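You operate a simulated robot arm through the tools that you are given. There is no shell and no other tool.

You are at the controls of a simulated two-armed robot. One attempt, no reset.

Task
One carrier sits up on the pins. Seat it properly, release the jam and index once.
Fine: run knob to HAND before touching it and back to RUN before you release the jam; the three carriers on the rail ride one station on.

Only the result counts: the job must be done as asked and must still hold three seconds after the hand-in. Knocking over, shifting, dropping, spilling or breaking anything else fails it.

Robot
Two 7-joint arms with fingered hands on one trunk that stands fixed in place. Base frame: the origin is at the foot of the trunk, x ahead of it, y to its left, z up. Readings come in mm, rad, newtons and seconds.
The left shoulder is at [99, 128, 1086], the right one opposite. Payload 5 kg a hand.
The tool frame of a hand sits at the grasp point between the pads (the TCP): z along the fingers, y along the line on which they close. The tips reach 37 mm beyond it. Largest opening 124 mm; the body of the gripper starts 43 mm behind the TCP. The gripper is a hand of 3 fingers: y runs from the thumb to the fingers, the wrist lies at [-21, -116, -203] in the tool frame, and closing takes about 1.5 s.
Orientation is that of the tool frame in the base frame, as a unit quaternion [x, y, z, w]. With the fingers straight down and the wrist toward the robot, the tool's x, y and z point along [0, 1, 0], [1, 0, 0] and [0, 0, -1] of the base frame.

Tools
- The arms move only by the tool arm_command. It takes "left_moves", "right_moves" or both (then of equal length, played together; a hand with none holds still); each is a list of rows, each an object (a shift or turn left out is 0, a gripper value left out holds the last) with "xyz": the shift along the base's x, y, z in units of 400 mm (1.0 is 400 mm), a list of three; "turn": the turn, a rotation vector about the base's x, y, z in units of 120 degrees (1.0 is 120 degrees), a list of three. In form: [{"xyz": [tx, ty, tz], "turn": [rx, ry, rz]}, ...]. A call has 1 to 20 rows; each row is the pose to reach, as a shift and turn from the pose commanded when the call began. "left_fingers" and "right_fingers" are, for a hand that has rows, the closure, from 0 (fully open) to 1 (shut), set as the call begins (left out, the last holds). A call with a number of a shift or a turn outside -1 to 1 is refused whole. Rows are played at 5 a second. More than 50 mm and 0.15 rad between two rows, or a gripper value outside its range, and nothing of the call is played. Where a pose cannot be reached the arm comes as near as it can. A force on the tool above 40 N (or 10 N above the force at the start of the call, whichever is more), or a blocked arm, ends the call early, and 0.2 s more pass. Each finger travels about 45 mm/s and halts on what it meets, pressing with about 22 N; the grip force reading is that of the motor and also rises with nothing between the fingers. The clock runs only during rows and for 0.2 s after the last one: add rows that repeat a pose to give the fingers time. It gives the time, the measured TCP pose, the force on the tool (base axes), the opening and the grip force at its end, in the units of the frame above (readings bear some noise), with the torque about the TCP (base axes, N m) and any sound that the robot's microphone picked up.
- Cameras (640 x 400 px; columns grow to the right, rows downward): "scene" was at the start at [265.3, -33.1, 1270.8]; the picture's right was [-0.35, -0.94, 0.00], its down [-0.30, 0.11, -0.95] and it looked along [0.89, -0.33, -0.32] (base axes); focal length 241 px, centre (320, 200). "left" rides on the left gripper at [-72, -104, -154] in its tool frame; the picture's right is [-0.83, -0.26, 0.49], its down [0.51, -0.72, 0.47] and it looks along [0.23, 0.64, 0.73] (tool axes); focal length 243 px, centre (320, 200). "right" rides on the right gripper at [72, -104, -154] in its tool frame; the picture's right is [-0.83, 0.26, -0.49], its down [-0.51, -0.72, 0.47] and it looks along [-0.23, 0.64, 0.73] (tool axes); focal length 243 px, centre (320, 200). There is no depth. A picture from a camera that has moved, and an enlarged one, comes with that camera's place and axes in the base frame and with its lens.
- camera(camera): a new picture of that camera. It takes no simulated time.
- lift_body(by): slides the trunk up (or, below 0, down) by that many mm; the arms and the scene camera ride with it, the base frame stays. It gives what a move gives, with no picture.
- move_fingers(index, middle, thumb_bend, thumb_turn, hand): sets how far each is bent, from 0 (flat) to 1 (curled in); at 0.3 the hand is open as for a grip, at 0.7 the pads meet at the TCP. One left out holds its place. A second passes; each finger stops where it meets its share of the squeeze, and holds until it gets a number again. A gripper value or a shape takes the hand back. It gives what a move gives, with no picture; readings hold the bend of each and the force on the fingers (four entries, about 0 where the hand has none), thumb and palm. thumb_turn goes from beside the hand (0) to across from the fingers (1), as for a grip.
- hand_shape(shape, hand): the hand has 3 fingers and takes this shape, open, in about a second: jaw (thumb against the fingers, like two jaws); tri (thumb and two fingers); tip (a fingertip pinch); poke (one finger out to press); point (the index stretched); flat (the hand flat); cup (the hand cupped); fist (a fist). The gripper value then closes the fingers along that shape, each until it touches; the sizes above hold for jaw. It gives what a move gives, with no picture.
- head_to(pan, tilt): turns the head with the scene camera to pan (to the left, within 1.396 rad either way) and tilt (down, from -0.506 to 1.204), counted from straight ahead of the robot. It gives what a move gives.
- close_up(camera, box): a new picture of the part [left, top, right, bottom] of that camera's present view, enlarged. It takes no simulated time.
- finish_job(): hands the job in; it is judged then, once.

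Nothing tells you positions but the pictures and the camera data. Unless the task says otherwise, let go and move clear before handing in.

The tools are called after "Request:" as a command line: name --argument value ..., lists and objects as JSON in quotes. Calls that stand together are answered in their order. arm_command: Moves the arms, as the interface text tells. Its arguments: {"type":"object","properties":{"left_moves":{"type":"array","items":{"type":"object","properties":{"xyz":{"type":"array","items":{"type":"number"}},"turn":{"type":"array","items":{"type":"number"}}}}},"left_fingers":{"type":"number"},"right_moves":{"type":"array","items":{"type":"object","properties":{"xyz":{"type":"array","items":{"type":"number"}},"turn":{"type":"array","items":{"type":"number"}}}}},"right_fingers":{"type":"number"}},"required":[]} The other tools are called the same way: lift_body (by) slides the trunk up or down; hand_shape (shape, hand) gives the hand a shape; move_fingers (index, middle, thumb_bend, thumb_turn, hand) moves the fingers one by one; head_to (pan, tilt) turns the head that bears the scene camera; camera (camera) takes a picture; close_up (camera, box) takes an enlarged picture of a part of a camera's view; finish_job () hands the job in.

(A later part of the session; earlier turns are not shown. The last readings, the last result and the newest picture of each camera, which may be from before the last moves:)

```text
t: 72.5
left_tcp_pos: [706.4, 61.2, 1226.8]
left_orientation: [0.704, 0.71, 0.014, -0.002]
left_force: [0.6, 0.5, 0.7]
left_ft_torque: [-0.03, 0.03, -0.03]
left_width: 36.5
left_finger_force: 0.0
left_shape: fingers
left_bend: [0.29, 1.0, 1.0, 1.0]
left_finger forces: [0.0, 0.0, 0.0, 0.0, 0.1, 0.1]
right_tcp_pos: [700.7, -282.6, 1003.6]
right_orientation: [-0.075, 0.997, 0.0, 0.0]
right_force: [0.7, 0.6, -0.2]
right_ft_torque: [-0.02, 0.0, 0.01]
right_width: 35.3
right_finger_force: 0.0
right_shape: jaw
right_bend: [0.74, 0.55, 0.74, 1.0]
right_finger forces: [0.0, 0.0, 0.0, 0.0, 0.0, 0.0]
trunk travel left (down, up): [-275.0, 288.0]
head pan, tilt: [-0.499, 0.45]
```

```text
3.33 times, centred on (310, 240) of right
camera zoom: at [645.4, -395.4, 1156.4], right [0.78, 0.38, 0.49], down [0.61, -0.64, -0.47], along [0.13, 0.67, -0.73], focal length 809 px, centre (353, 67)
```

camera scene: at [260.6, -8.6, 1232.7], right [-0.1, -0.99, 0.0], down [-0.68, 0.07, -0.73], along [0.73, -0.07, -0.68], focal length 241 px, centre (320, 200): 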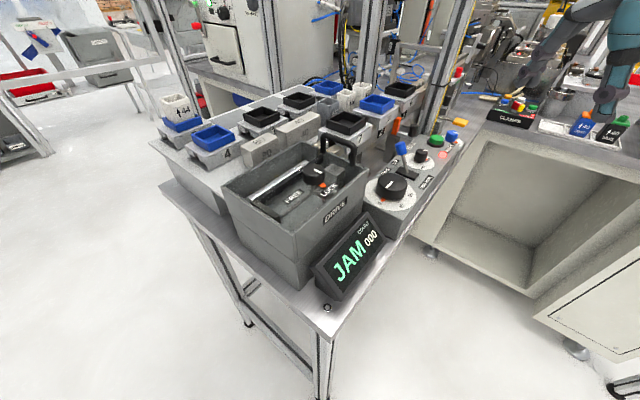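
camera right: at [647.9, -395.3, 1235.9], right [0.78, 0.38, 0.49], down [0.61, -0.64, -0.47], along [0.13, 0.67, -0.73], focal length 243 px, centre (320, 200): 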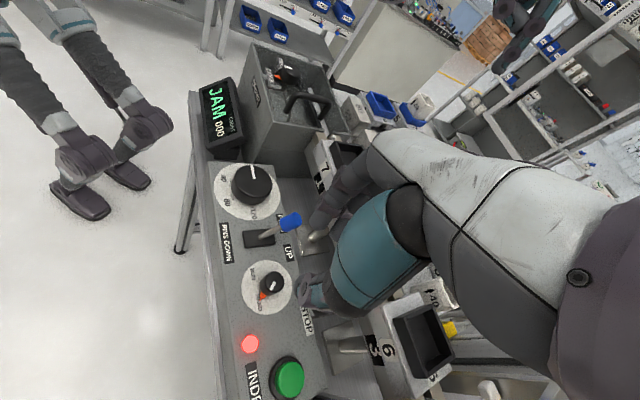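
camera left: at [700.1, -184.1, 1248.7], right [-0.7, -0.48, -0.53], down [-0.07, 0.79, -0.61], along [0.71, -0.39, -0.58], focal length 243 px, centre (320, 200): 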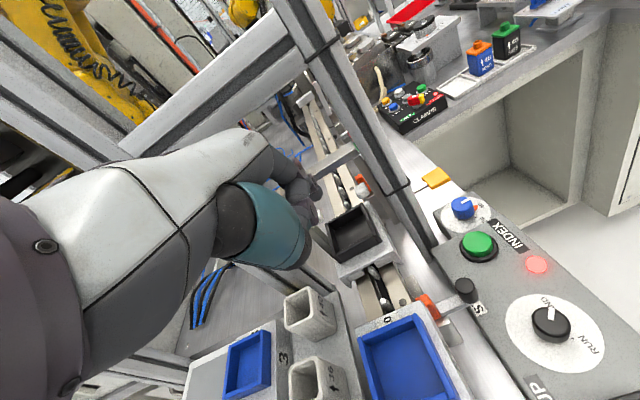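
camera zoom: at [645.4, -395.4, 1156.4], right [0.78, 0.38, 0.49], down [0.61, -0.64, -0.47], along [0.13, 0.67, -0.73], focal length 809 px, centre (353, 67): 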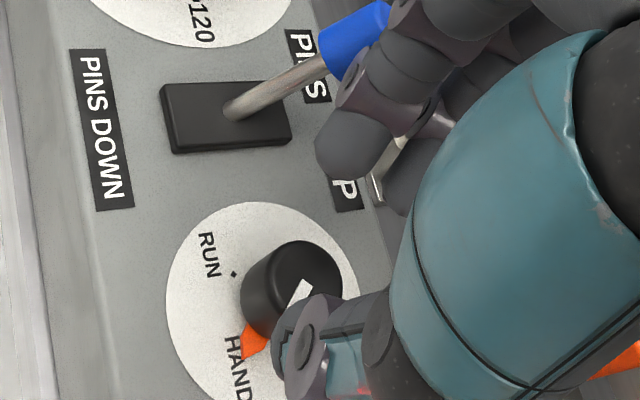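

The index finger is close to the PINS lever at this angle. I'll turn the hand back about 12° before going down.

Request:
arm_command --right_moves '[{"xyz": [0, 0, 0], "turn": [0, 0, -0.05]}, {"xyz": [0, 0, 0], "turn": [0, 0, -0.1]}, {"xyz": [0, 0, 0], "turn": [0, 0, -0.1]}]'

Request:
close_up --camera "right" --box '[240, 180, 380, 300]'

```text
t: 73.3
left_tcp_pos: [707.3, 60.2, 1226.2]
left_orientation: [0.705, 0.709, 0.013, -0.002]
left_force: [0.4, 0.3, 0.6]
left_ft_torque: [-0.03, -0.01, 0.01]
left_width: 36.3
left_finger_force: 0.1
left_shape: fingers
left_bend: [0.29, 1.0, 1.0, 1.0]
left_finger forces: [0.1, 0.0, 0.1, 0.0, 0.1, 0.0]
right_tcp_pos: [700.1, -281.0, 1002.0]
right_orientation: [0.029, 1.0, 0.0, 0.001]
right_force: [0.6, -0.2, -0.4]
right_ft_torque: [-0.03, -0.02, -0.02]
right_width: 34.9
right_finger_force: 0.2
right_shape: jaw
right_bend: [0.74, 0.55, 0.74, 1.0]
right_finger forces: [0.1, 0.1, 0.0, 0.0, 0.0, 0.0]
trunk travel left (down, up): [-275.0, 288.0]
head pan, tilt: [-0.499, 0.45]
```

```text
3.33 times, centred on (310, 240) of right
camera zoom: at [623.8, -381.1, 1155.5], right [0.84, 0.21, 0.49], down [0.46, -0.75, -0.47], along [0.27, 0.63, -0.73], focal length 809 px, centre (353, 67)
```

zoom: 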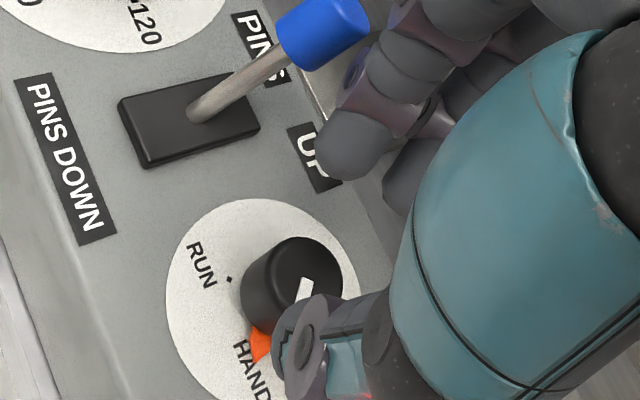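

There's better clearance to the lever now. I'll descend to the knob, close, and rotate clockwise about 48°.

Request:
arm_command --right_moves '[{"xyz": [0, 0, -0.04]}, {"xyz": [0, 0, -0.075]}, {"xyz": [0, 0, -0.088]}, {"xyz": [0, 0, -0.088]}]'

Request:
arm_command --right_moves '[{"turn": [0, 0, 0]}, {"turn": [0, 0, 0]}, {"turn": [0, 0, 0]}, {"turn": [0, 0, 0]}, {"turn": [0, 0, 0]}]' --right_fingers 0.9

Request:
close_up --camera "scene" --box '[285, 165, 355, 255]'

Request:
close_up --camera "right" --box '[240, 180, 380, 300]'

```text
t: 74.3
left_tcp_pos: [707.7, 59.2, 1226.7]
left_orientation: [0.705, 0.71, 0.013, -0.002]
left_force: [-0.4, 0.3, 0.9]
left_ft_torque: [0.01, -0.02, 0.01]
left_width: 36.3
left_finger_force: 0.0
left_shape: fingers
left_bend: [0.29, 1.0, 1.0, 1.0]
left_finger forces: [0.0, 0.1, 0.0, 0.0, 0.1, 0.0]
right_tcp_pos: [701.0, -280.9, 967.4]
right_orientation: [0.03, 1.0, 0.001, 0.0]
right_force: [-0.2, -0.4, 0.2]
right_ft_torque: [-0.03, 0.01, 0.01]
right_width: 35.1
right_finger_force: 0.0
right_shape: jaw
right_bend: [0.74, 0.55, 0.74, 1.0]
right_finger forces: [0.1, 0.0, 0.0, 0.0, 0.0, 0.0]
trunk travel left (down, up): [-275.0, 288.0]
head pan, tilt: [-0.499, 0.45]
```

```text
t: 75.5
left_tcp_pos: [707.0, 58.4, 1227.3]
left_orientation: [0.704, 0.71, 0.013, -0.002]
left_force: [-0.8, -0.6, 0.3]
left_ft_torque: [-0.03, -0.01, 0.01]
left_width: 36.2
left_finger_force: 0.1
left_shape: fingers
left_bend: [0.29, 1.0, 1.0, 1.0]
left_finger forces: [0.0, 0.1, 0.0, 0.0, 0.0, 0.0]
right_tcp_pos: [700.3, -280.4, 965.9]
right_orientation: [0.03, 1.0, 0.001, 0.0]
right_force: [-2.2, -2.7, -1.3]
right_ft_torque: [-0.04, 0.02, -0.02]
right_width: 15.4
right_finger_force: 21.7
right_shape: jaw
right_bend: [0.72, 0.65, 0.73, 1.0]
right_finger forces: [11.0, 6.0, 0.0, 0.0, 20.7, 0.0]
trunk travel left (down, up): [-275.0, 288.0]
head pan, tilt: [-0.499, 0.45]
```

```text
4.44 times, centred on (320, 210) of scene
camera zoom: at [258.7, -44.6, 1259.1], right [-0.48, -0.88, 0.0], down [-0.38, 0.21, -0.9], along [0.79, -0.43, -0.44], focal length 1073 px, centre (320, 156)
```

zoom: 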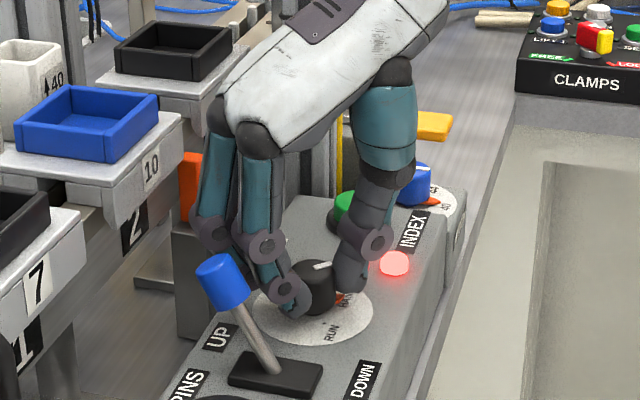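

```text
3.33 times, centred on (310, 240) of right
camera zoom: at [623.7, -381.0, 1120.0], right [0.84, 0.21, 0.49], down [0.46, -0.75, -0.47], along [0.27, 0.63, -0.73], focal length 809 px, centre (353, 67)
```

zoom: 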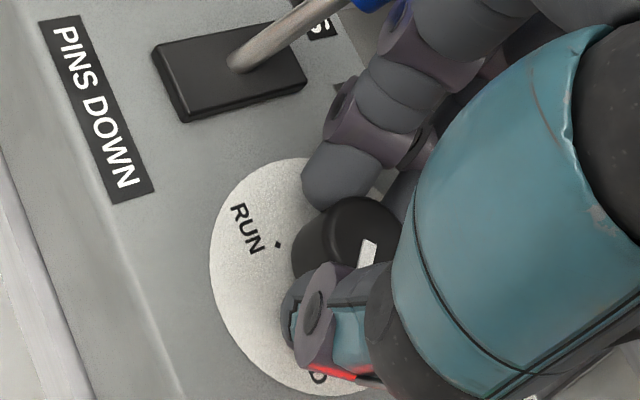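

The grip is firm, so I'll rotate clockwise 50°.

Request:
arm_command --right_moves '[{"turn": [0, 0, -0.052]}, {"turn": [0, 0, -0.104]}, {"turn": [0, 0, -0.156]}, {"turn": [0, 0, -0.208]}, {"turn": [0, 0, -0.26]}, {"turn": [0, 0, -0.312]}, {"turn": [0, 0, -0.364]}, {"turn": [0, 0, -0.4167]}, {"turn": [0, 0, -0.4167]}]'

Request:
arm_command --right_moves '[{"xyz": [0, 0, 0]}, {"xyz": [0, 0, 0]}, {"xyz": [0, 0, 0]}, {"xyz": [0, 0, 0.04]}, {"xyz": [0, 0, 0.09]}, {"xyz": [0, 0, 0.14]}, {"xyz": [0, 0, 0.14]}]' --right_fingers 0.74

Request:
close_up --camera "scene" --box '[300, 205, 345, 255]'

Request:
close_up --camera "right" --box '[220, 180, 380, 300]'

```text
t: 77.5
left_tcp_pos: [708.2, 60.4, 1225.2]
left_orientation: [0.705, 0.709, 0.012, -0.002]
left_force: [-0.8, -0.3, 0.0]
left_ft_torque: [0.0, 0.0, 0.02]
left_width: 36.2
left_finger_force: 0.1
left_shape: fingers
left_bend: [0.29, 1.0, 1.0, 1.0]
left_finger forces: [0.0, 0.0, 0.0, 0.0, 0.0, 0.0]
right_tcp_pos: [700.4, -280.3, 968.1]
right_orientation: [0.45, 0.893, 0.0, 0.001]
right_force: [0.4, 7.3, -6.0]
right_ft_torque: [0.23, -0.07, 0.0]
right_width: 14.7
right_finger_force: 22.1
right_shape: jaw
right_bend: [0.72, 0.64, 0.73, 1.0]
right_finger forces: [16.0, 7.9, 0.1, 0.0, 18.4, 0.1]
trunk travel left (down, up): [-275.0, 288.0]
head pan, tilt: [-0.499, 0.45]
```

```text
t: 79.2
left_tcp_pos: [706.7, 60.3, 1226.0]
left_orientation: [0.704, 0.71, 0.012, -0.003]
left_force: [-0.2, -0.5, 0.5]
left_ft_torque: [-0.03, -0.02, 0.01]
left_width: 36.3
left_finger_force: 0.1
left_shape: fingers
left_bend: [0.29, 1.0, 1.0, 1.0]
left_finger forces: [0.0, 0.0, 0.0, 0.1, 0.0, 0.0]
right_tcp_pos: [700.8, -281.6, 1023.0]
right_orientation: [0.45, 0.893, 0.001, 0.0]
right_force: [0.5, 0.0, 0.4]
right_ft_torque: [-0.02, 0.0, 0.0]
right_width: 32.2
right_finger_force: 0.0
right_shape: jaw
right_bend: [0.73, 0.56, 0.74, 1.0]
right_finger forces: [0.0, 0.0, 0.1, 0.0, 0.0, 0.0]
trunk travel left (down, up): [-275.0, 288.0]
head pan, tilt: [-0.499, 0.45]
```

```text
8.00 times, centred on (322, 230) of scene
camera zoom: at [258.9, -44.5, 1259.0], right [-0.48, -0.88, 0.0], down [-0.38, 0.21, -0.9], along [0.79, -0.43, -0.44], focal length 1931 px, centre (300, -40)
```

zoom: 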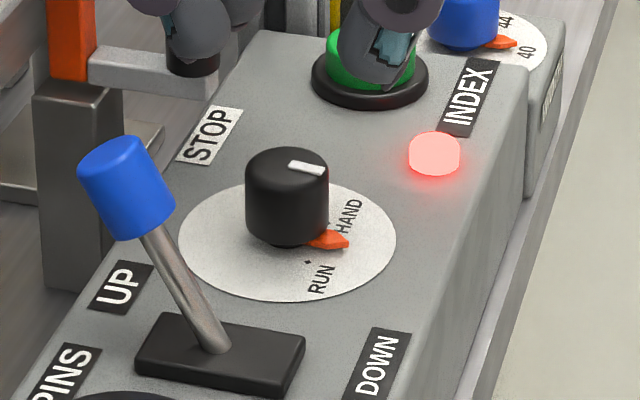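

```text
3.33 times, centred on (300, 240) of right
camera zoom: at [574.5, -285.3, 1175.8], right [0.7, -0.51, 0.49], down [-0.28, -0.84, -0.47], along [0.65, 0.2, -0.73], focal length 809 px, centre (387, 67)
```

zoom: 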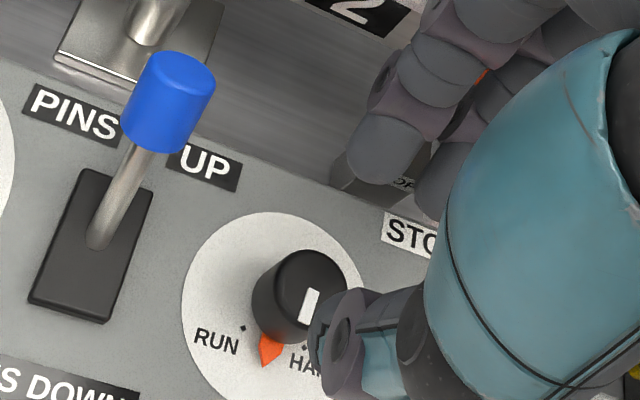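

The pointer is midway, about 46° short of RUN. I'll turn the hand back up, re-grip and finish the rotation.

Request:
arm_command --right_moves '[{"xyz": [0, 0, 0], "turn": [0, 0, 0.06]}, {"xyz": [0, 0, 0], "turn": [0, 0, 0.12]}, {"xyz": [0, 0, 0], "turn": [0, 0, 0.18]}, {"xyz": [0, 0, 0], "turn": [0, 0, 0.24]}, {"xyz": [0, 0, 0], "turn": [0, 0, 0.3]}, {"xyz": [0, 0, 0], "turn": [0, 0, 0.36]}, {"xyz": [0, 0, 0], "turn": [0, 0, 0.4167]}, {"xyz": [0, 0, -0.05], "turn": [0, 0, 0.4167]}, {"xyz": [0, 0, -0.1], "turn": [0, 0, 0.4167]}, {"xyz": [0, 0, -0.14], "turn": [0, 0, 0.4167]}, {"xyz": [0, 0, -0.14], "turn": [0, 0, 0.4167]}]' --right_fingers 0.72

Request:
arm_command --right_moves '[{"turn": [0, 0, 0]}, {"turn": [0, 0, 0]}, {"turn": [0, 0, 0]}, {"turn": [0, 0, 0]}, {"turn": [0, 0, 0]}, {"turn": [0, 0, -0.05]}, {"turn": [0, 0, -0.1]}, {"turn": [0, 0, -0.15]}, {"turn": [0, 0, -0.2]}, {"turn": [0, 0, -0.25]}, {"turn": [0, 0, -0.3]}, {"turn": [0, 0, -0.35]}, {"turn": [0, 0, -0.39]}, {"turn": [0, 0, -0.39]}]' --right_fingers 0.9

Request:
close_up --camera "scene" --box '[300, 205, 345, 255]'

Request:
close_up --camera "right" --box '[220, 180, 380, 300]'

```text
t: 81.5
left_tcp_pos: [707.4, 59.7, 1226.3]
left_orientation: [0.705, 0.71, 0.013, -0.001]
left_force: [0.5, 0.0, -0.2]
left_ft_torque: [0.01, 0.01, -0.02]
left_width: 36.0
left_finger_force: 0.0
left_shape: fingers
left_bend: [0.29, 1.0, 1.0, 1.0]
left_finger forces: [0.0, 0.1, 0.0, 0.0, 0.0, 0.0]
right_tcp_pos: [699.4, -282.0, 966.5]
right_orientation: [0.03, 1.0, 0.001, 0.0]
right_force: [-0.6, 0.5, 0.2]
right_ft_torque: [0.01, 0.01, -0.01]
right_width: 34.5
right_finger_force: 0.2
right_shape: jaw
right_bend: [0.74, 0.55, 0.74, 1.0]
right_finger forces: [0.0, 0.0, 0.1, 0.0, 0.1, 0.0]
trunk travel left (down, up): [-275.0, 288.0]
head pan, tilt: [-0.499, 0.45]
```

```text
t: 84.5
left_tcp_pos: [707.3, 61.7, 1225.5]
left_orientation: [0.704, 0.71, 0.012, -0.003]
left_force: [-1.3, -0.8, -0.1]
left_ft_torque: [-0.02, 0.02, 0.02]
left_width: 36.3
left_finger_force: 0.1
left_shape: fingers
left_bend: [0.29, 1.0, 1.0, 1.0]
left_finger forces: [0.0, 0.1, 0.0, 0.0, 0.1, 0.0]
right_tcp_pos: [700.8, -280.5, 967.9]
right_orientation: [0.424, 0.906, 0.0, 0.0]
right_force: [-9.4, 13.5, -9.0]
right_ft_torque: [0.43, 0.17, 0.19]
right_width: 15.1
right_finger_force: 22.3
right_shape: jaw
right_bend: [0.72, 0.63, 0.73, 1.0]
right_finger forces: [19.7, 7.2, 0.1, 0.0, 18.1, 0.0]
trunk travel left (down, up): [-275.0, 288.0]
head pan, tilt: [-0.499, 0.45]
```

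```text
8.00 times, centred on (322, 230) of scene
camera zoom: at [258.5, -43.1, 1259.2], right [-0.48, -0.88, 0.0], down [-0.38, 0.21, -0.9], along [0.79, -0.43, -0.43], focal length 1931 px, centre (300, -40)
```

zoom: 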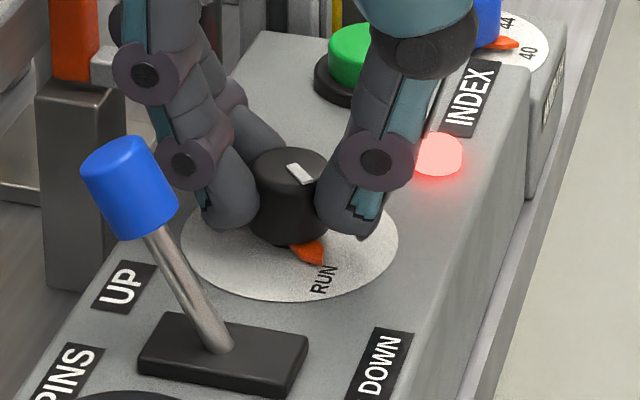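

```text
3.33 times, centred on (300, 240) of right
camera zoom: at [575.1, -291.5, 1120.7], right [0.73, -0.47, 0.49], down [-0.23, -0.85, -0.47], along [0.64, 0.23, -0.73], focal length 809 px, centre (387, 67)
```

zoom: 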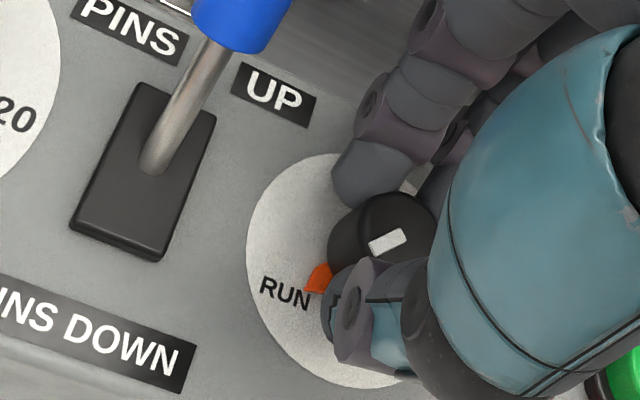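

The pointer is at RUN and the rising torque suggests the end stop. I'll release and lift to confirm.

Request:
arm_command --right_moves '[{"xyz": [0, 0, 0]}, {"xyz": [0, 0, 0]}, {"xyz": [0, 0, 0]}, {"xyz": [0, 0, 0.04]}, {"xyz": [0, 0, 0.09]}, {"xyz": [0, 0, 0.15]}, {"xyz": [0, 0, 0.22]}, {"xyz": [0, 0, 0.3]}, {"xyz": [0, 0, 0.3]}]' --right_fingers 0.72

Request:
close_up --camera "scene" --box '[300, 205, 345, 255]'

Request:
close_up --camera "right" --box '[220, 180, 380, 300]'

Request:
camera --camera "scene"

```text
t: 86.5
left_tcp_pos: [707.9, 59.5, 1225.6]
left_orientation: [0.704, 0.71, 0.012, -0.003]
left_force: [-0.2, -0.1, -0.6]
left_ft_torque: [-0.01, 0.01, -0.01]
left_width: 36.4
left_finger_force: 0.1
left_shape: fingers
left_bend: [0.29, 1.0, 1.0, 1.0]
left_finger forces: [0.0, 0.1, 0.0, 0.0, 0.0, 0.0]
right_tcp_pos: [702.9, -281.6, 1088.5]
right_orientation: [0.424, 0.906, 0.0, 0.0]
right_force: [-0.6, 0.6, -0.1]
right_ft_torque: [0.05, 0.01, 0.02]
right_width: 34.2
right_finger_force: 0.0
right_shape: jaw
right_bend: [0.74, 0.55, 0.74, 1.0]
right_finger forces: [0.0, 0.0, 0.0, 0.0, 0.0, 0.1]
trunk travel left (down, up): [-275.0, 288.0]
head pan, tilt: [-0.499, 0.45]
```

```text
8.00 times, centred on (322, 230) of scene
camera zoom: at [259.2, -44.7, 1259.0], right [-0.48, -0.88, 0.0], down [-0.38, 0.21, -0.9], along [0.79, -0.43, -0.44], focal length 1931 px, centre (300, -40)
```

zoom: 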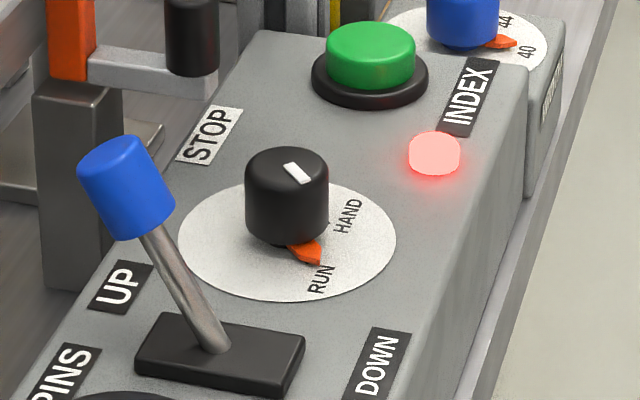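

```text
3.33 times, centred on (300, 240) of right
camera zoom: at [577.6, -293.0, 1242.2], right [0.73, -0.47, 0.49], down [-0.23, -0.85, -0.47], along [0.64, 0.23, -0.73], focal length 809 px, centre (387, 67)
```

zoom: 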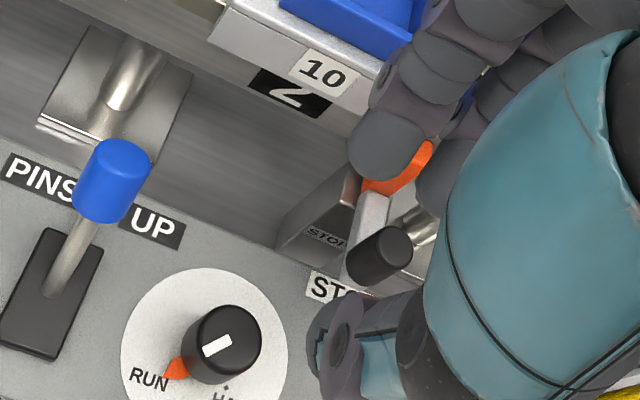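

```text
taken
camera scene: at [259.2, -44.7, 1259.0], right [-0.48, -0.88, 0.0], down [-0.38, 0.21, -0.9], along [0.79, -0.43, -0.44], focal length 241 px, centre (320, 200)
```

scene: 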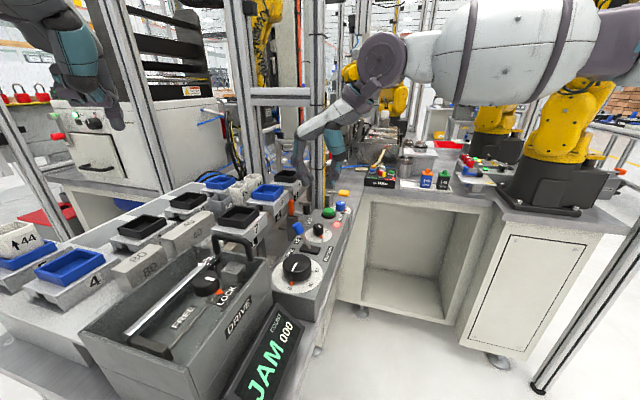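

The knob is back at RUN, with the pointer exactly where it was at the start. Next is the yellow RELEASE paddle, so I'll move the right hand aside to get a good camera view of how it's mounted.

Request:
arm_command --right_moves '[{"xyz": [0, -0.03, 0.05], "turn": [0, 0, -0.06]}, {"xyz": [-0.03, -0.1, 0.1], "turn": [0, 0, -0.12]}, {"xyz": [-0.06, -0.17, 0.13], "turn": [0, 0, -0.18]}, {"xyz": [-0.08, -0.25, 0.15], "turn": [0, 0, -0.24]}, {"xyz": [-0.08, -0.33, 0.15], "turn": [0, 0, -0.3]}, {"xyz": [-0.08, -0.4, 0.15], "turn": [0, 0, -0.36]}, {"xyz": [-0.08, -0.42, 0.15], "turn": [0, 0, -0.36]}, {"xyz": [-0.08, -0.42, 0.15], "turn": [0, 0, -0.36]}]'

Request:
camera --camera "right"

Request:
head_to --pan -0.55 --tilt 0.4

Request:
camera --camera "scene"

```text
t: 88.3
left_tcp_pos: [707.5, 60.0, 1226.4]
left_orientation: [0.704, 0.71, 0.012, -0.002]
left_force: [0.2, 1.1, 0.2]
left_ft_torque: [-0.01, -0.03, 0.0]
left_width: 36.4
left_finger_force: 0.0
left_shape: fingers
left_bend: [0.29, 1.0, 1.0, 1.0]
left_finger forces: [0.0, 0.0, 0.1, 0.0, 0.0, 0.0]
right_tcp_pos: [669.0, -448.7, 1150.0]
right_orientation: [0.727, 0.687, 0.0, 0.001]
right_force: [0.3, 0.4, 0.3]
right_ft_torque: [-0.01, 0.0, 0.0]
right_width: 34.4
right_finger_force: 0.0
right_shape: jaw
right_bend: [0.74, 0.55, 0.74, 1.0]
right_finger forces: [0.0, 0.0, 0.1, 0.0, 0.0, 0.0]
trunk travel left (down, up): [-275.0, 288.0]
head pan, tilt: [-0.499, 0.45]
```

```text
taken
camera right: at [571.3, -370.2, 1302.7], right [0.21, -0.84, 0.49], down [-0.75, -0.46, -0.47], along [0.63, -0.27, -0.73], focal length 243 px, centre (320, 200)
```

right: 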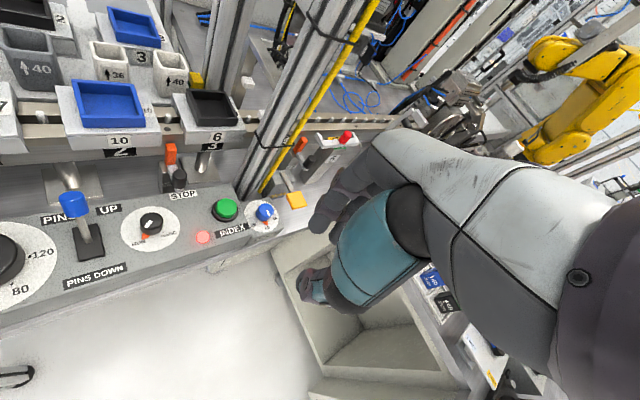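

```text
t: 89.0
left_tcp_pos: [706.9, 59.6, 1225.5]
left_orientation: [0.704, 0.71, 0.012, -0.003]
left_force: [-0.4, 0.0, -0.4]
left_ft_torque: [-0.01, -0.01, 0.01]
left_width: 36.5
left_finger_force: 0.1
left_shape: fingers
left_bend: [0.29, 1.0, 1.0, 1.0]
left_finger forces: [0.1, 0.0, 0.0, 0.0, 0.0, 0.0]
right_tcp_pos: [670.1, -449.1, 1148.3]
right_orientation: [0.728, 0.685, 0.001, 0.0]
right_force: [-0.2, 0.8, 0.1]
right_ft_torque: [0.0, 0.0, -0.03]
right_width: 34.4
right_finger_force: 0.0
right_shape: jaw
right_bend: [0.74, 0.55, 0.74, 1.0]
right_finger forces: [0.1, 0.1, 0.0, 0.1, 0.0, 0.0]
trunk travel left (down, up): [-275.0, 288.0]
head pan, tilt: [-0.55, 0.4]
```

```text
taken
camera scene: at [257.0, -48.6, 1263.8], right [-0.52, -0.85, 0.0], down [-0.33, 0.2, -0.92], along [0.79, -0.48, -0.39], focal length 241 px, centre (320, 200)
```

scene: 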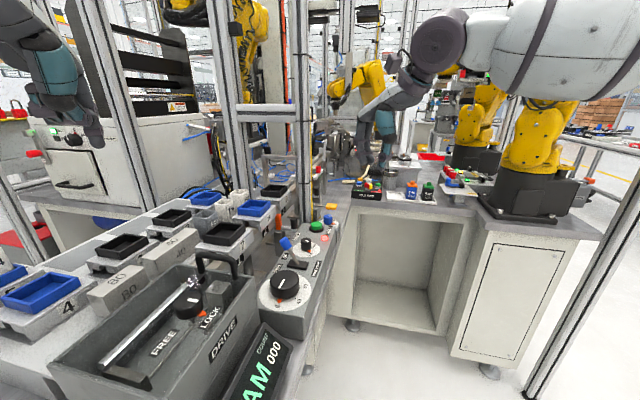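

Request:
close_up --camera "right" --box '[190, 100, 350, 240]'

Request:
close_up --camera "scene" --box '[295, 180, 355, 250]'

Request:
close_up --camera "right" --box '[270, 120, 360, 220]'

```text
2.86 times, centred on (270, 170) of right
camera zoom: at [571.3, -370.1, 1302.8], right [0.21, -0.84, 0.49], down [-0.75, -0.46, -0.47], along [0.63, -0.27, -0.73], focal length 693 px, centre (463, 286)
```

zoom: 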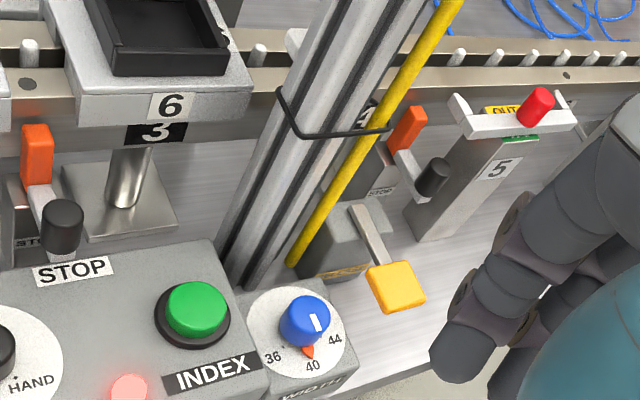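

```text
5.71 times, centred on (325, 215) of scene
camera zoom: at [257.0, -48.6, 1263.8], right [-0.52, -0.85, 0.0], down [-0.33, 0.2, -0.92], along [0.79, -0.48, -0.39], focal length 1379 px, centre (291, 114)
```

zoom: 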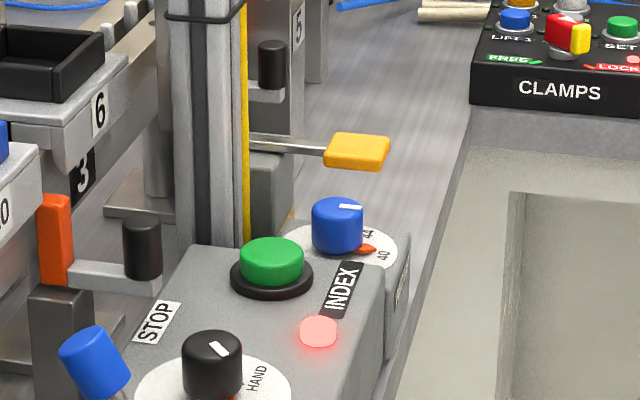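

```text
4.00 times, centred on (315, 170) of right
camera zoom: at [571.3, -370.1, 1302.8], right [0.21, -0.84, 0.49], down [-0.75, -0.46, -0.47], along [0.63, -0.27, -0.73], focal length 970 px, centre (340, 320)
```

zoom: 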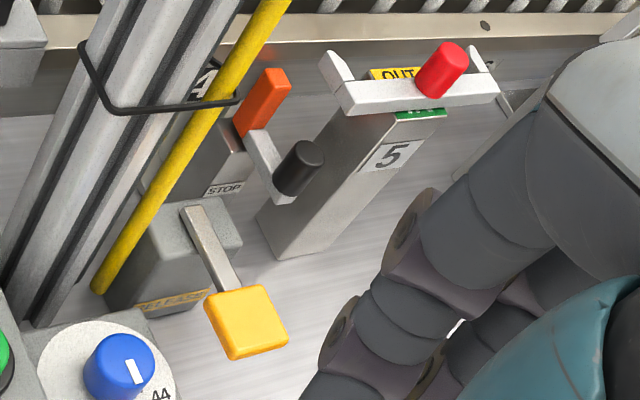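

The paddle is a horizontal lever on the RELEASE box and should press down. Before that, I want to be sure the orange STOP blade near carrier 10 isn't standing in the carriers' path.

Request:
close_up --camera "scene" --box '[260, 190, 320, 260]'

Request:
close_up --camera "right" --box '[110, 110, 250, 210]'

Request:
close_up --camera "right" --box '[140, 130, 200, 190]'

```text
5.71 times, centred on (290, 225) of scene
camera zoom: at [257.0, -48.6, 1263.8], right [-0.52, -0.85, 0.0], down [-0.33, 0.2, -0.92], along [0.79, -0.48, -0.39], focal length 1379 px, centre (491, 57)
```

zoom: 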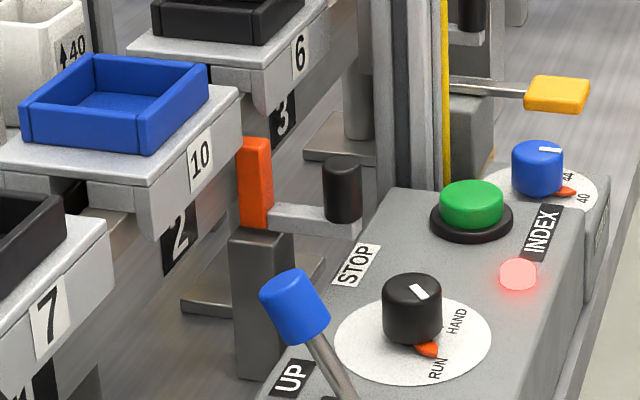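

```text
4.00 times, centred on (180, 160) of right
camera zoom: at [571.3, -370.1, 1302.8], right [0.21, -0.84, 0.49], down [-0.75, -0.46, -0.47], along [0.63, -0.27, -0.73], focal length 970 px, centre (880, 360)
```

zoom: 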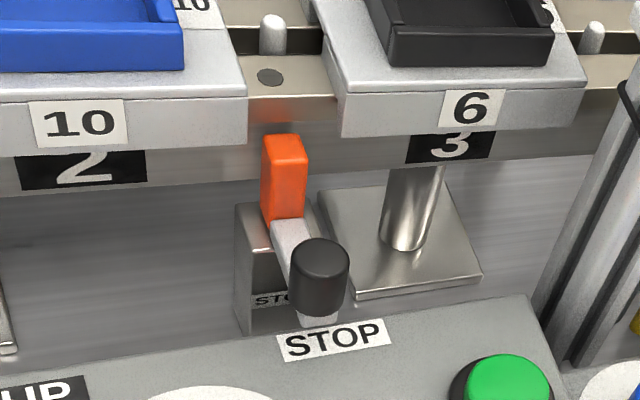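

```text
6.67 times, centred on (170, 160) of right
camera zoom: at [571.3, -370.1, 1302.8], right [0.21, -0.84, 0.49], down [-0.75, -0.46, -0.47], along [0.63, -0.27, -0.73], focal length 1618 px, centre (1320, 467)
```

zoom: 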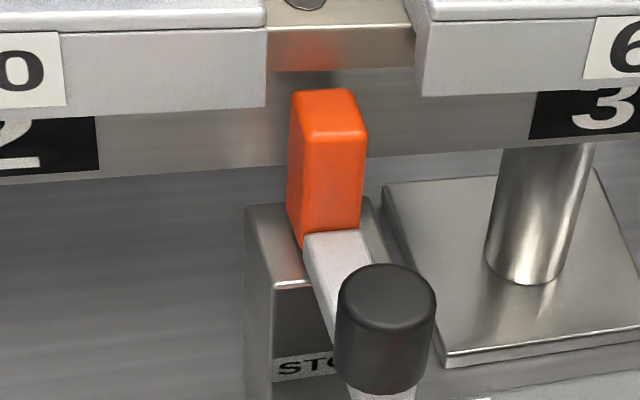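

The STOP pin in the rail is flush and the orange blade stands outside the carriers' skirts, so the path is clear. I'll form a poke shape with the right hand and check where its tips are.

Request:
hand_shape --shape "poke" --hand "right"

Request:
arm_command --right_moves '[{"xyz": [0.06, -0.004, -0.03], "turn": [0, 0, 0.01]}, {"xyz": [0.13, -0.008, -0.06], "turn": [0, 0, 0.02]}, {"xyz": [0.2, -0.012, -0.09], "turn": [0, 0, 0.03]}, {"xyz": [0.27, -0.016, -0.13], "turn": [0, 0, 0.03]}, {"xyz": [0.34, -0.02, -0.18], "turn": [0, 0, 0.03]}, {"xyz": [0.4, -0.022, -0.23], "turn": [0, 0, 0.03]}, {"xyz": [0.4, -0.022, -0.23], "turn": [0, 0, 0.03]}]'

Request:
close_up --camera "scene" --box '[290, 140, 380, 240]'

Request:
camera --camera "right"

```text
t: 89.9
left_tcp_pos: [707.0, 59.4, 1226.7]
left_orientation: [0.704, 0.71, 0.013, -0.003]
left_force: [0.4, -0.6, 0.7]
left_ft_torque: [-0.03, -0.01, 0.0]
left_width: 36.3
left_finger_force: 0.1
left_shape: fingers
left_bend: [0.29, 1.0, 1.0, 1.0]
left_finger forces: [0.1, 0.0, 0.1, 0.0, 0.0, 0.0]
right_tcp_pos: [670.6, -448.7, 1149.7]
right_orientation: [0.728, 0.686, 0.001, 0.0]
right_force: [1.2, 0.5, 0.9]
right_ft_torque: [0.01, 0.03, 0.01]
right_width: 0.2
right_finger_force: 0.0
right_shape: poke
right_bend: [0.7, 0.7, 1.0, 1.0]
right_finger forces: [0.0, 0.0, 0.1, 0.0, 0.0, 0.0]
trunk travel left (down, up): [-275.0, 288.0]
head pan, tilt: [-0.55, 0.4]
```

```text
t: 91.5
left_tcp_pos: [706.7, 61.0, 1226.0]
left_orientation: [0.704, 0.71, 0.014, -0.002]
left_force: [0.2, 0.5, -0.7]
left_ft_torque: [-0.01, 0.0, 0.01]
left_width: 36.6
left_finger_force: 0.0
left_shape: fingers
left_bend: [0.29, 1.0, 1.0, 1.0]
left_finger forces: [0.0, 0.1, 0.0, 0.1, 0.1, 0.0]
right_tcp_pos: [828.1, -458.0, 1059.1]
right_orientation: [0.705, 0.709, 0.001, 0.0]
right_force: [0.4, 0.1, 0.3]
right_ft_torque: [-0.01, -0.02, -0.01]
right_width: 0.0
right_finger_force: 0.1
right_shape: poke
right_bend: [0.7, 0.7, 1.0, 1.0]
right_finger forces: [0.0, 0.0, 0.0, 0.1, 0.0, 0.1]
trunk travel left (down, up): [-275.0, 288.0]
head pan, tilt: [-0.55, 0.4]
```

```text
4.00 times, centred on (335, 190) of scene
camera zoom: at [256.1, -48.6, 1264.0], right [-0.52, -0.85, 0.0], down [-0.33, 0.2, -0.92], along [0.79, -0.48, -0.39], focal length 965 px, centre (260, 240)
```

zoom: 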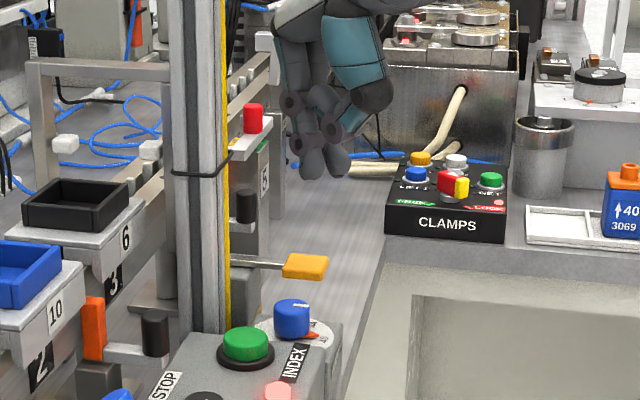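

```text
taken
camera right: at [725.0, -385.8, 1211.8], right [0.26, -0.83, 0.49], down [-0.72, -0.51, -0.47], along [0.64, -0.23, -0.73], focal length 243 px, centre (320, 200)
```

right: 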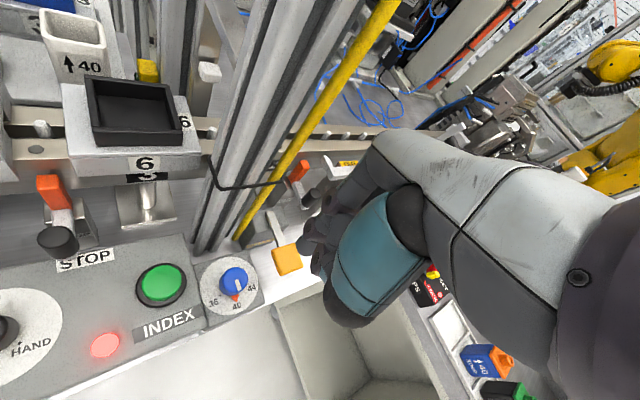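

The tips hang directly under the TCP as expected. I'll move above the paddle and lower to about 15 mm over it.

Request:
arm_command --right_moves '[{"xyz": [0.025, 0.004, -0.03]}, {"xyz": [0.047, 0.006, -0.06]}, {"xyz": [0.047, 0.006, -0.1]}, {"xyz": [0.047, 0.006, -0.155]}, {"xyz": [0.047, 0.006, -0.155]}]'

Request:
close_up --camera "scene" --box '[310, 170, 370, 240]'

Request:
close_up --camera "right" --box '[200, 150, 380, 300]'

```text
t: 92.7
left_tcp_pos: [707.5, 61.0, 1227.8]
left_orientation: [0.704, 0.71, 0.013, -0.002]
left_force: [-0.2, 0.0, 0.6]
left_ft_torque: [-0.01, 0.02, -0.01]
left_width: 36.1
left_finger_force: 0.1
left_shape: fingers
left_bend: [0.29, 1.0, 1.0, 1.0]
left_finger forces: [0.0, 0.0, 0.1, 0.0, 0.1, 0.0]
right_tcp_pos: [846.7, -453.4, 993.3]
right_orientation: [0.706, 0.708, 0.001, 0.001]
right_force: [-0.4, 0.0, -0.6]
right_ft_torque: [-0.02, 0.02, 0.04]
right_width: 0.0
right_finger_force: 0.0
right_shape: poke
right_bend: [0.7, 0.7, 1.0, 1.0]
right_finger forces: [0.0, 0.0, 0.0, 0.0, 0.0, 0.0]
trunk travel left (down, up): [-275.0, 288.0]
head pan, tilt: [-0.55, 0.4]
```

```text
5.71 times, centred on (340, 205) of scene
camera zoom: at [256.4, -48.4, 1264.0], right [-0.52, -0.85, 0.0], down [-0.33, 0.2, -0.92], along [0.79, -0.48, -0.39], focal length 1379 px, centre (206, 171)
```

zoom: 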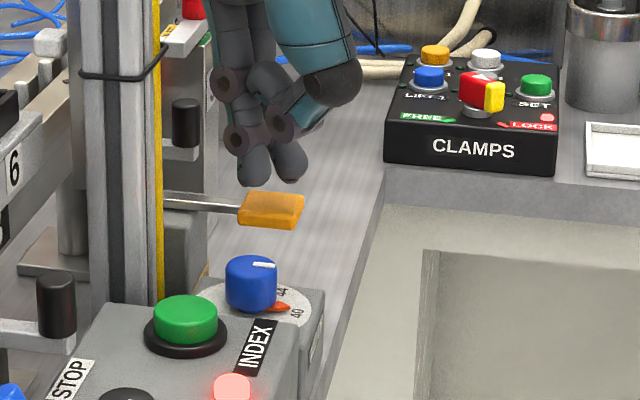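

```text
2.67 times, centred on (290, 225) of right
camera zoom: at [743.4, -382.3, 1146.8], right [0.26, -0.83, 0.49], down [-0.72, -0.51, -0.47], along [0.64, -0.23, -0.73], focal length 647 px, centre (400, 133)
```

zoom: 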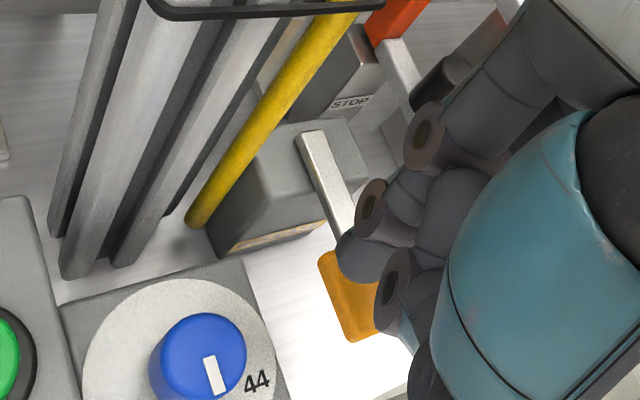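

The fingertips are right over the paddle. I'll press down slowly and watch the force and display.

Request:
arm_command --right_moves '[{"xyz": [0, 0, -0.02]}, {"xyz": [0, 0, -0.03]}, {"xyz": [0, 0, -0.04]}, {"xyz": [0, 0, -0.05]}, {"xyz": [0, 0, -0.05]}]'

Request:
close_up --camera "scene" --box '[310, 170, 370, 240]'

Request:
camera --camera "scene"

```text
t: 93.9
left_tcp_pos: [708.2, 60.5, 1226.5]
left_orientation: [0.705, 0.709, 0.013, -0.002]
left_force: [0.0, -0.2, -0.6]
left_ft_torque: [0.01, 0.02, -0.02]
left_width: 36.3
left_finger_force: 0.2
left_shape: fingers
left_bend: [0.29, 1.0, 1.0, 1.0]
left_finger forces: [0.1, 0.1, 0.0, 0.0, 0.0, 0.1]
right_tcp_pos: [848.5, -455.0, 972.9]
right_orientation: [0.706, 0.708, 0.001, 0.001]
right_force: [0.4, 1.3, 2.0]
right_ft_torque: [0.06, 0.0, 0.04]
right_width: 0.2
right_finger_force: 0.2
right_shape: poke
right_bend: [0.7, 0.7, 1.0, 1.0]
right_finger forces: [2.2, 0.0, 0.0, 0.0, 0.0, 0.0]
trunk travel left (down, up): [-275.0, 288.0]
head pan, tilt: [-0.55, 0.4]
```

```text
5.71 times, centred on (340, 205) of scene
camera zoom: at [256.8, -48.6, 1263.9], right [-0.52, -0.85, 0.0], down [-0.33, 0.2, -0.92], along [0.79, -0.48, -0.39], focal length 1379 px, centre (206, 171)
```

zoom: 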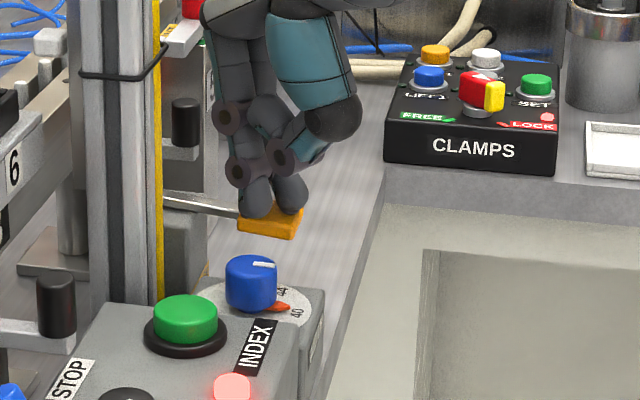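

```text
taken
camera scene: at [256.8, -48.6, 1263.9], right [-0.52, -0.85, 0.0], down [-0.33, 0.2, -0.92], along [0.79, -0.48, -0.39], focal length 241 px, centre (320, 200)
```

scene: 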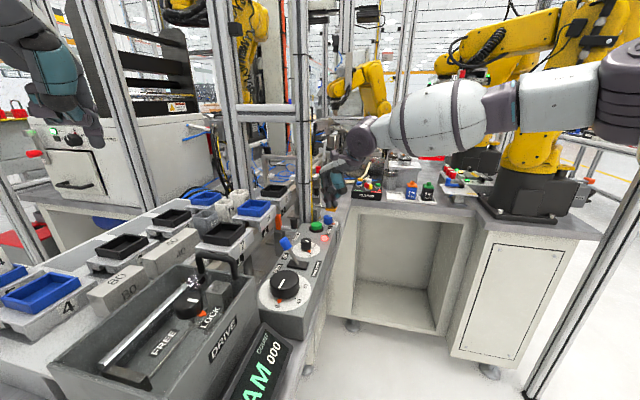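

The paddle is going down with only about 2 N. I'll press further until it stops or the jam lamp changes.

Request:
arm_command --right_moves '[{"xyz": [0, 0, -0.01]}, {"xyz": [0, 0, -0.02]}, {"xyz": [0, 0, -0.03]}, {"xyz": [0, 0, -0.04]}, {"xyz": [0, 0, -0.04]}]'

Request:
close_up --camera "scene" --box '[310, 170, 370, 240]'

Request:
close_up --camera "scene" --box '[200, 310, 320, 400]'

```text
t: 95.1
left_tcp_pos: [707.4, 61.0, 1226.7]
left_orientation: [0.705, 0.709, 0.013, -0.002]
left_force: [-0.7, 1.0, 0.0]
left_ft_torque: [0.05, -0.02, -0.05]
left_width: 36.2
left_finger_force: 0.1
left_shape: fingers
left_bend: [0.29, 1.0, 1.0, 1.0]
left_finger forces: [0.0, 0.0, 0.0, 0.0, 0.0, 0.1]
right_tcp_pos: [847.8, -455.5, 957.3]
right_orientation: [0.706, 0.709, 0.0, 0.0]
right_force: [-1.5, 0.0, 6.9]
right_ft_torque: [0.06, 0.05, 0.01]
right_width: 0.1
right_finger_force: 0.0
right_shape: poke
right_bend: [0.7, 0.7, 1.0, 1.0]
right_finger forces: [6.3, 0.0, 0.0, 0.1, 0.0, 0.0]
trunk travel left (down, up): [-275.0, 288.0]
head pan, tilt: [-0.55, 0.4]
```

```text
5.71 times, centred on (340, 205) of scene
camera zoom: at [256.2, -48.3, 1264.0], right [-0.52, -0.85, 0.0], down [-0.33, 0.2, -0.92], along [0.79, -0.48, -0.39], focal length 1379 px, centre (206, 171)
```

zoom: 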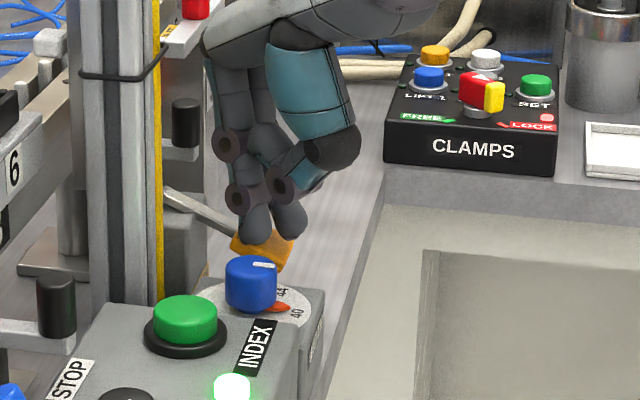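

```text
4.44 times, centred on (260, 355) of scene
camera zoom: at [256.2, -48.3, 1264.0], right [-0.52, -0.85, 0.0], down [-0.33, 0.2, -0.92], along [0.79, -0.48, -0.39], focal length 1073 px, centre (587, -489)
```

zoom: 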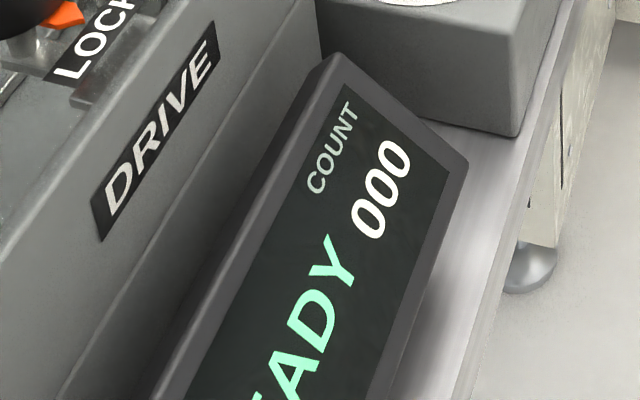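

The lamp is green and the display reads READY, so the jam is released. I'll lift off the paddle, back away from the post, and reshape to the single-index form for the INDEX button.

Request:
arm_command --right_moves '[{"xyz": [0, 0, 0.06]}, {"xyz": [0, 0, 0.14]}, {"xyz": [-0.03, -0.01, 0.24]}, {"xyz": [-0.1, -0.02, 0.32]}, {"xyz": [-0.2, -0.02, 0.34]}, {"xyz": [-0.3, 0, 0.34]}, {"xyz": [-0.36, 0.06, 0.34]}, {"xyz": [-0.36, 0.14, 0.34]}, {"xyz": [-0.36, 0.2, 0.34]}, {"xyz": [-0.36, 0.2, 0.34]}]'

Request:
move_fingers --hand "right" --index 0.45 --middle 1.0 --thumb_bend 1.0 --thumb_turn 1.0

Request:
close_up --camera "scene" --box '[280, 140, 370, 260]'

Request:
camera --camera "right"

```text
t: 97.3
left_tcp_pos: [707.4, 59.4, 1226.0]
left_orientation: [0.705, 0.709, 0.015, -0.003]
left_force: [-0.7, -0.4, 0.0]
left_ft_torque: [0.02, 0.01, 0.01]
left_width: 36.1
left_finger_force: 0.1
left_shape: fingers
left_bend: [0.29, 1.0, 1.0, 1.0]
left_finger forces: [0.0, 0.0, 0.1, 0.0, 0.0, 0.0]
right_tcp_pos: [701.3, -378.9, 1093.4]
right_orientation: [0.706, 0.709, 0.001, 0.0]
right_force: [-0.2, 0.3, 0.6]
right_ft_torque: [0.0, -0.02, -0.01]
right_width: 0.0
right_finger_force: 0.1
right_shape: poke
right_bend: [0.7, 0.7, 1.0, 1.0]
right_finger forces: [0.1, 0.0, 0.0, 0.1, 0.0, 0.1]
trunk travel left (down, up): [-275.0, 288.0]
head pan, tilt: [-0.55, 0.4]
```

```text
t: 98.3
left_tcp_pos: [706.6, 60.8, 1226.5]
left_orientation: [0.705, 0.709, 0.012, -0.004]
left_force: [-1.4, -0.2, 0.2]
left_ft_torque: [0.04, 0.02, 0.0]
left_width: 36.5
left_finger_force: 0.1
left_shape: fingers
left_bend: [0.29, 1.0, 1.0, 1.0]
left_finger forces: [0.1, 0.0, 0.0, 0.0, 0.0, 0.0]
right_tcp_pos: [700.7, -378.3, 1094.3]
right_orientation: [0.706, 0.708, 0.001, 0.0]
right_force: [-0.8, 0.5, 0.1]
right_ft_torque: [0.01, -0.03, -0.03]
right_width: 37.4
right_finger_force: 0.1
right_shape: fingers
right_bend: [0.29, 1.0, 1.0, 1.0]
right_finger forces: [0.1, 0.1, 0.0, 0.0, 0.1, 0.0]
trunk travel left (down, up): [-275.0, 288.0]
head pan, tilt: [-0.55, 0.4]
```

```text
3.33 times, centred on (325, 200) of scene
camera zoom: at [257.0, -48.8, 1263.8], right [-0.52, -0.85, 0.0], down [-0.33, 0.2, -0.92], along [0.79, -0.48, -0.39], focal length 804 px, centre (303, 200)
```

zoom: 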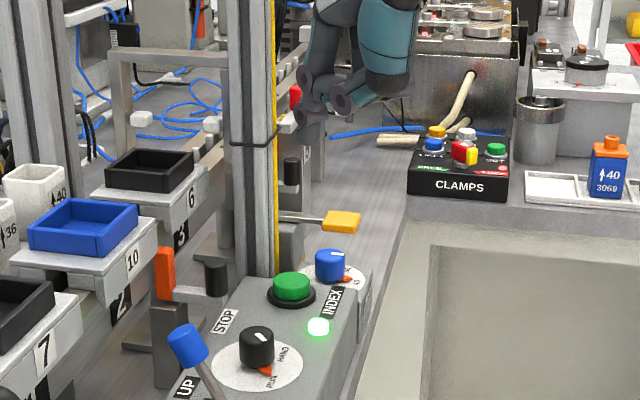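

```text
taken
camera right: at [597.3, -306.0, 1247.5], right [0.26, -0.83, 0.49], down [-0.72, -0.51, -0.47], along [0.64, -0.23, -0.73], focal length 243 px, centre (320, 200)
```

right: 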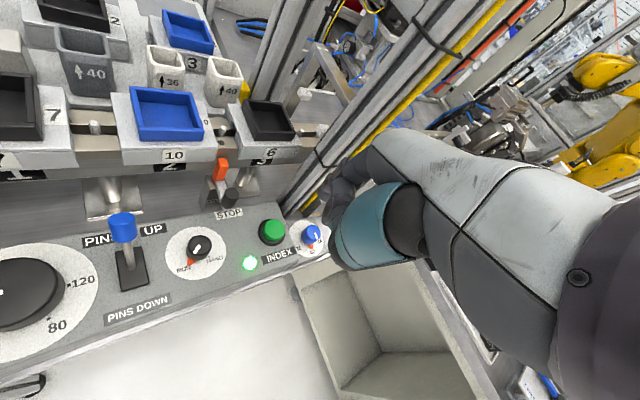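

The paddle sprang back and the lamp stays green. I'll find the index tip precisely before pressing INDEX.

Request:
close_up --camera "scene" --box '[300, 140, 360, 210]'

Request:
close_up --camera "right" --box '[230, 130, 390, 280]'

```text
5.71 times, centred on (330, 175) of scene
camera zoom: at [257.0, -48.8, 1263.8], right [-0.52, -0.85, 0.0], down [-0.33, 0.2, -0.92], along [0.79, -0.48, -0.39], focal length 1379 px, centre (263, 343)
```

zoom: 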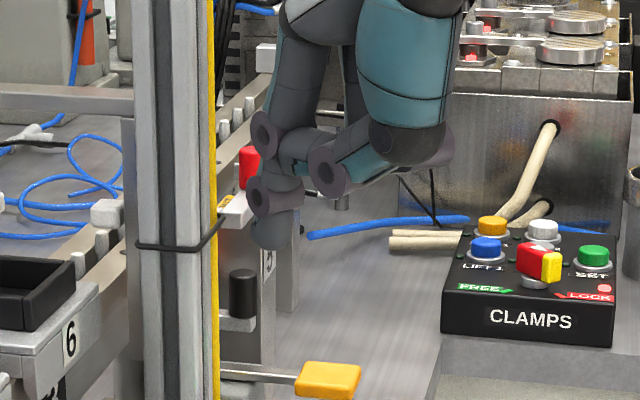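

```text
2.67 times, centred on (310, 205) of right
camera zoom: at [597.3, -306.0, 1247.5], right [0.26, -0.83, 0.49], down [-0.72, -0.51, -0.47], along [0.64, -0.23, -0.73], focal length 647 px, centre (347, 187)
```

zoom: 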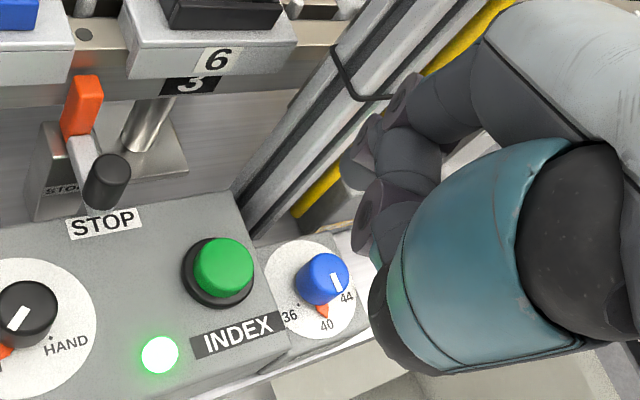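

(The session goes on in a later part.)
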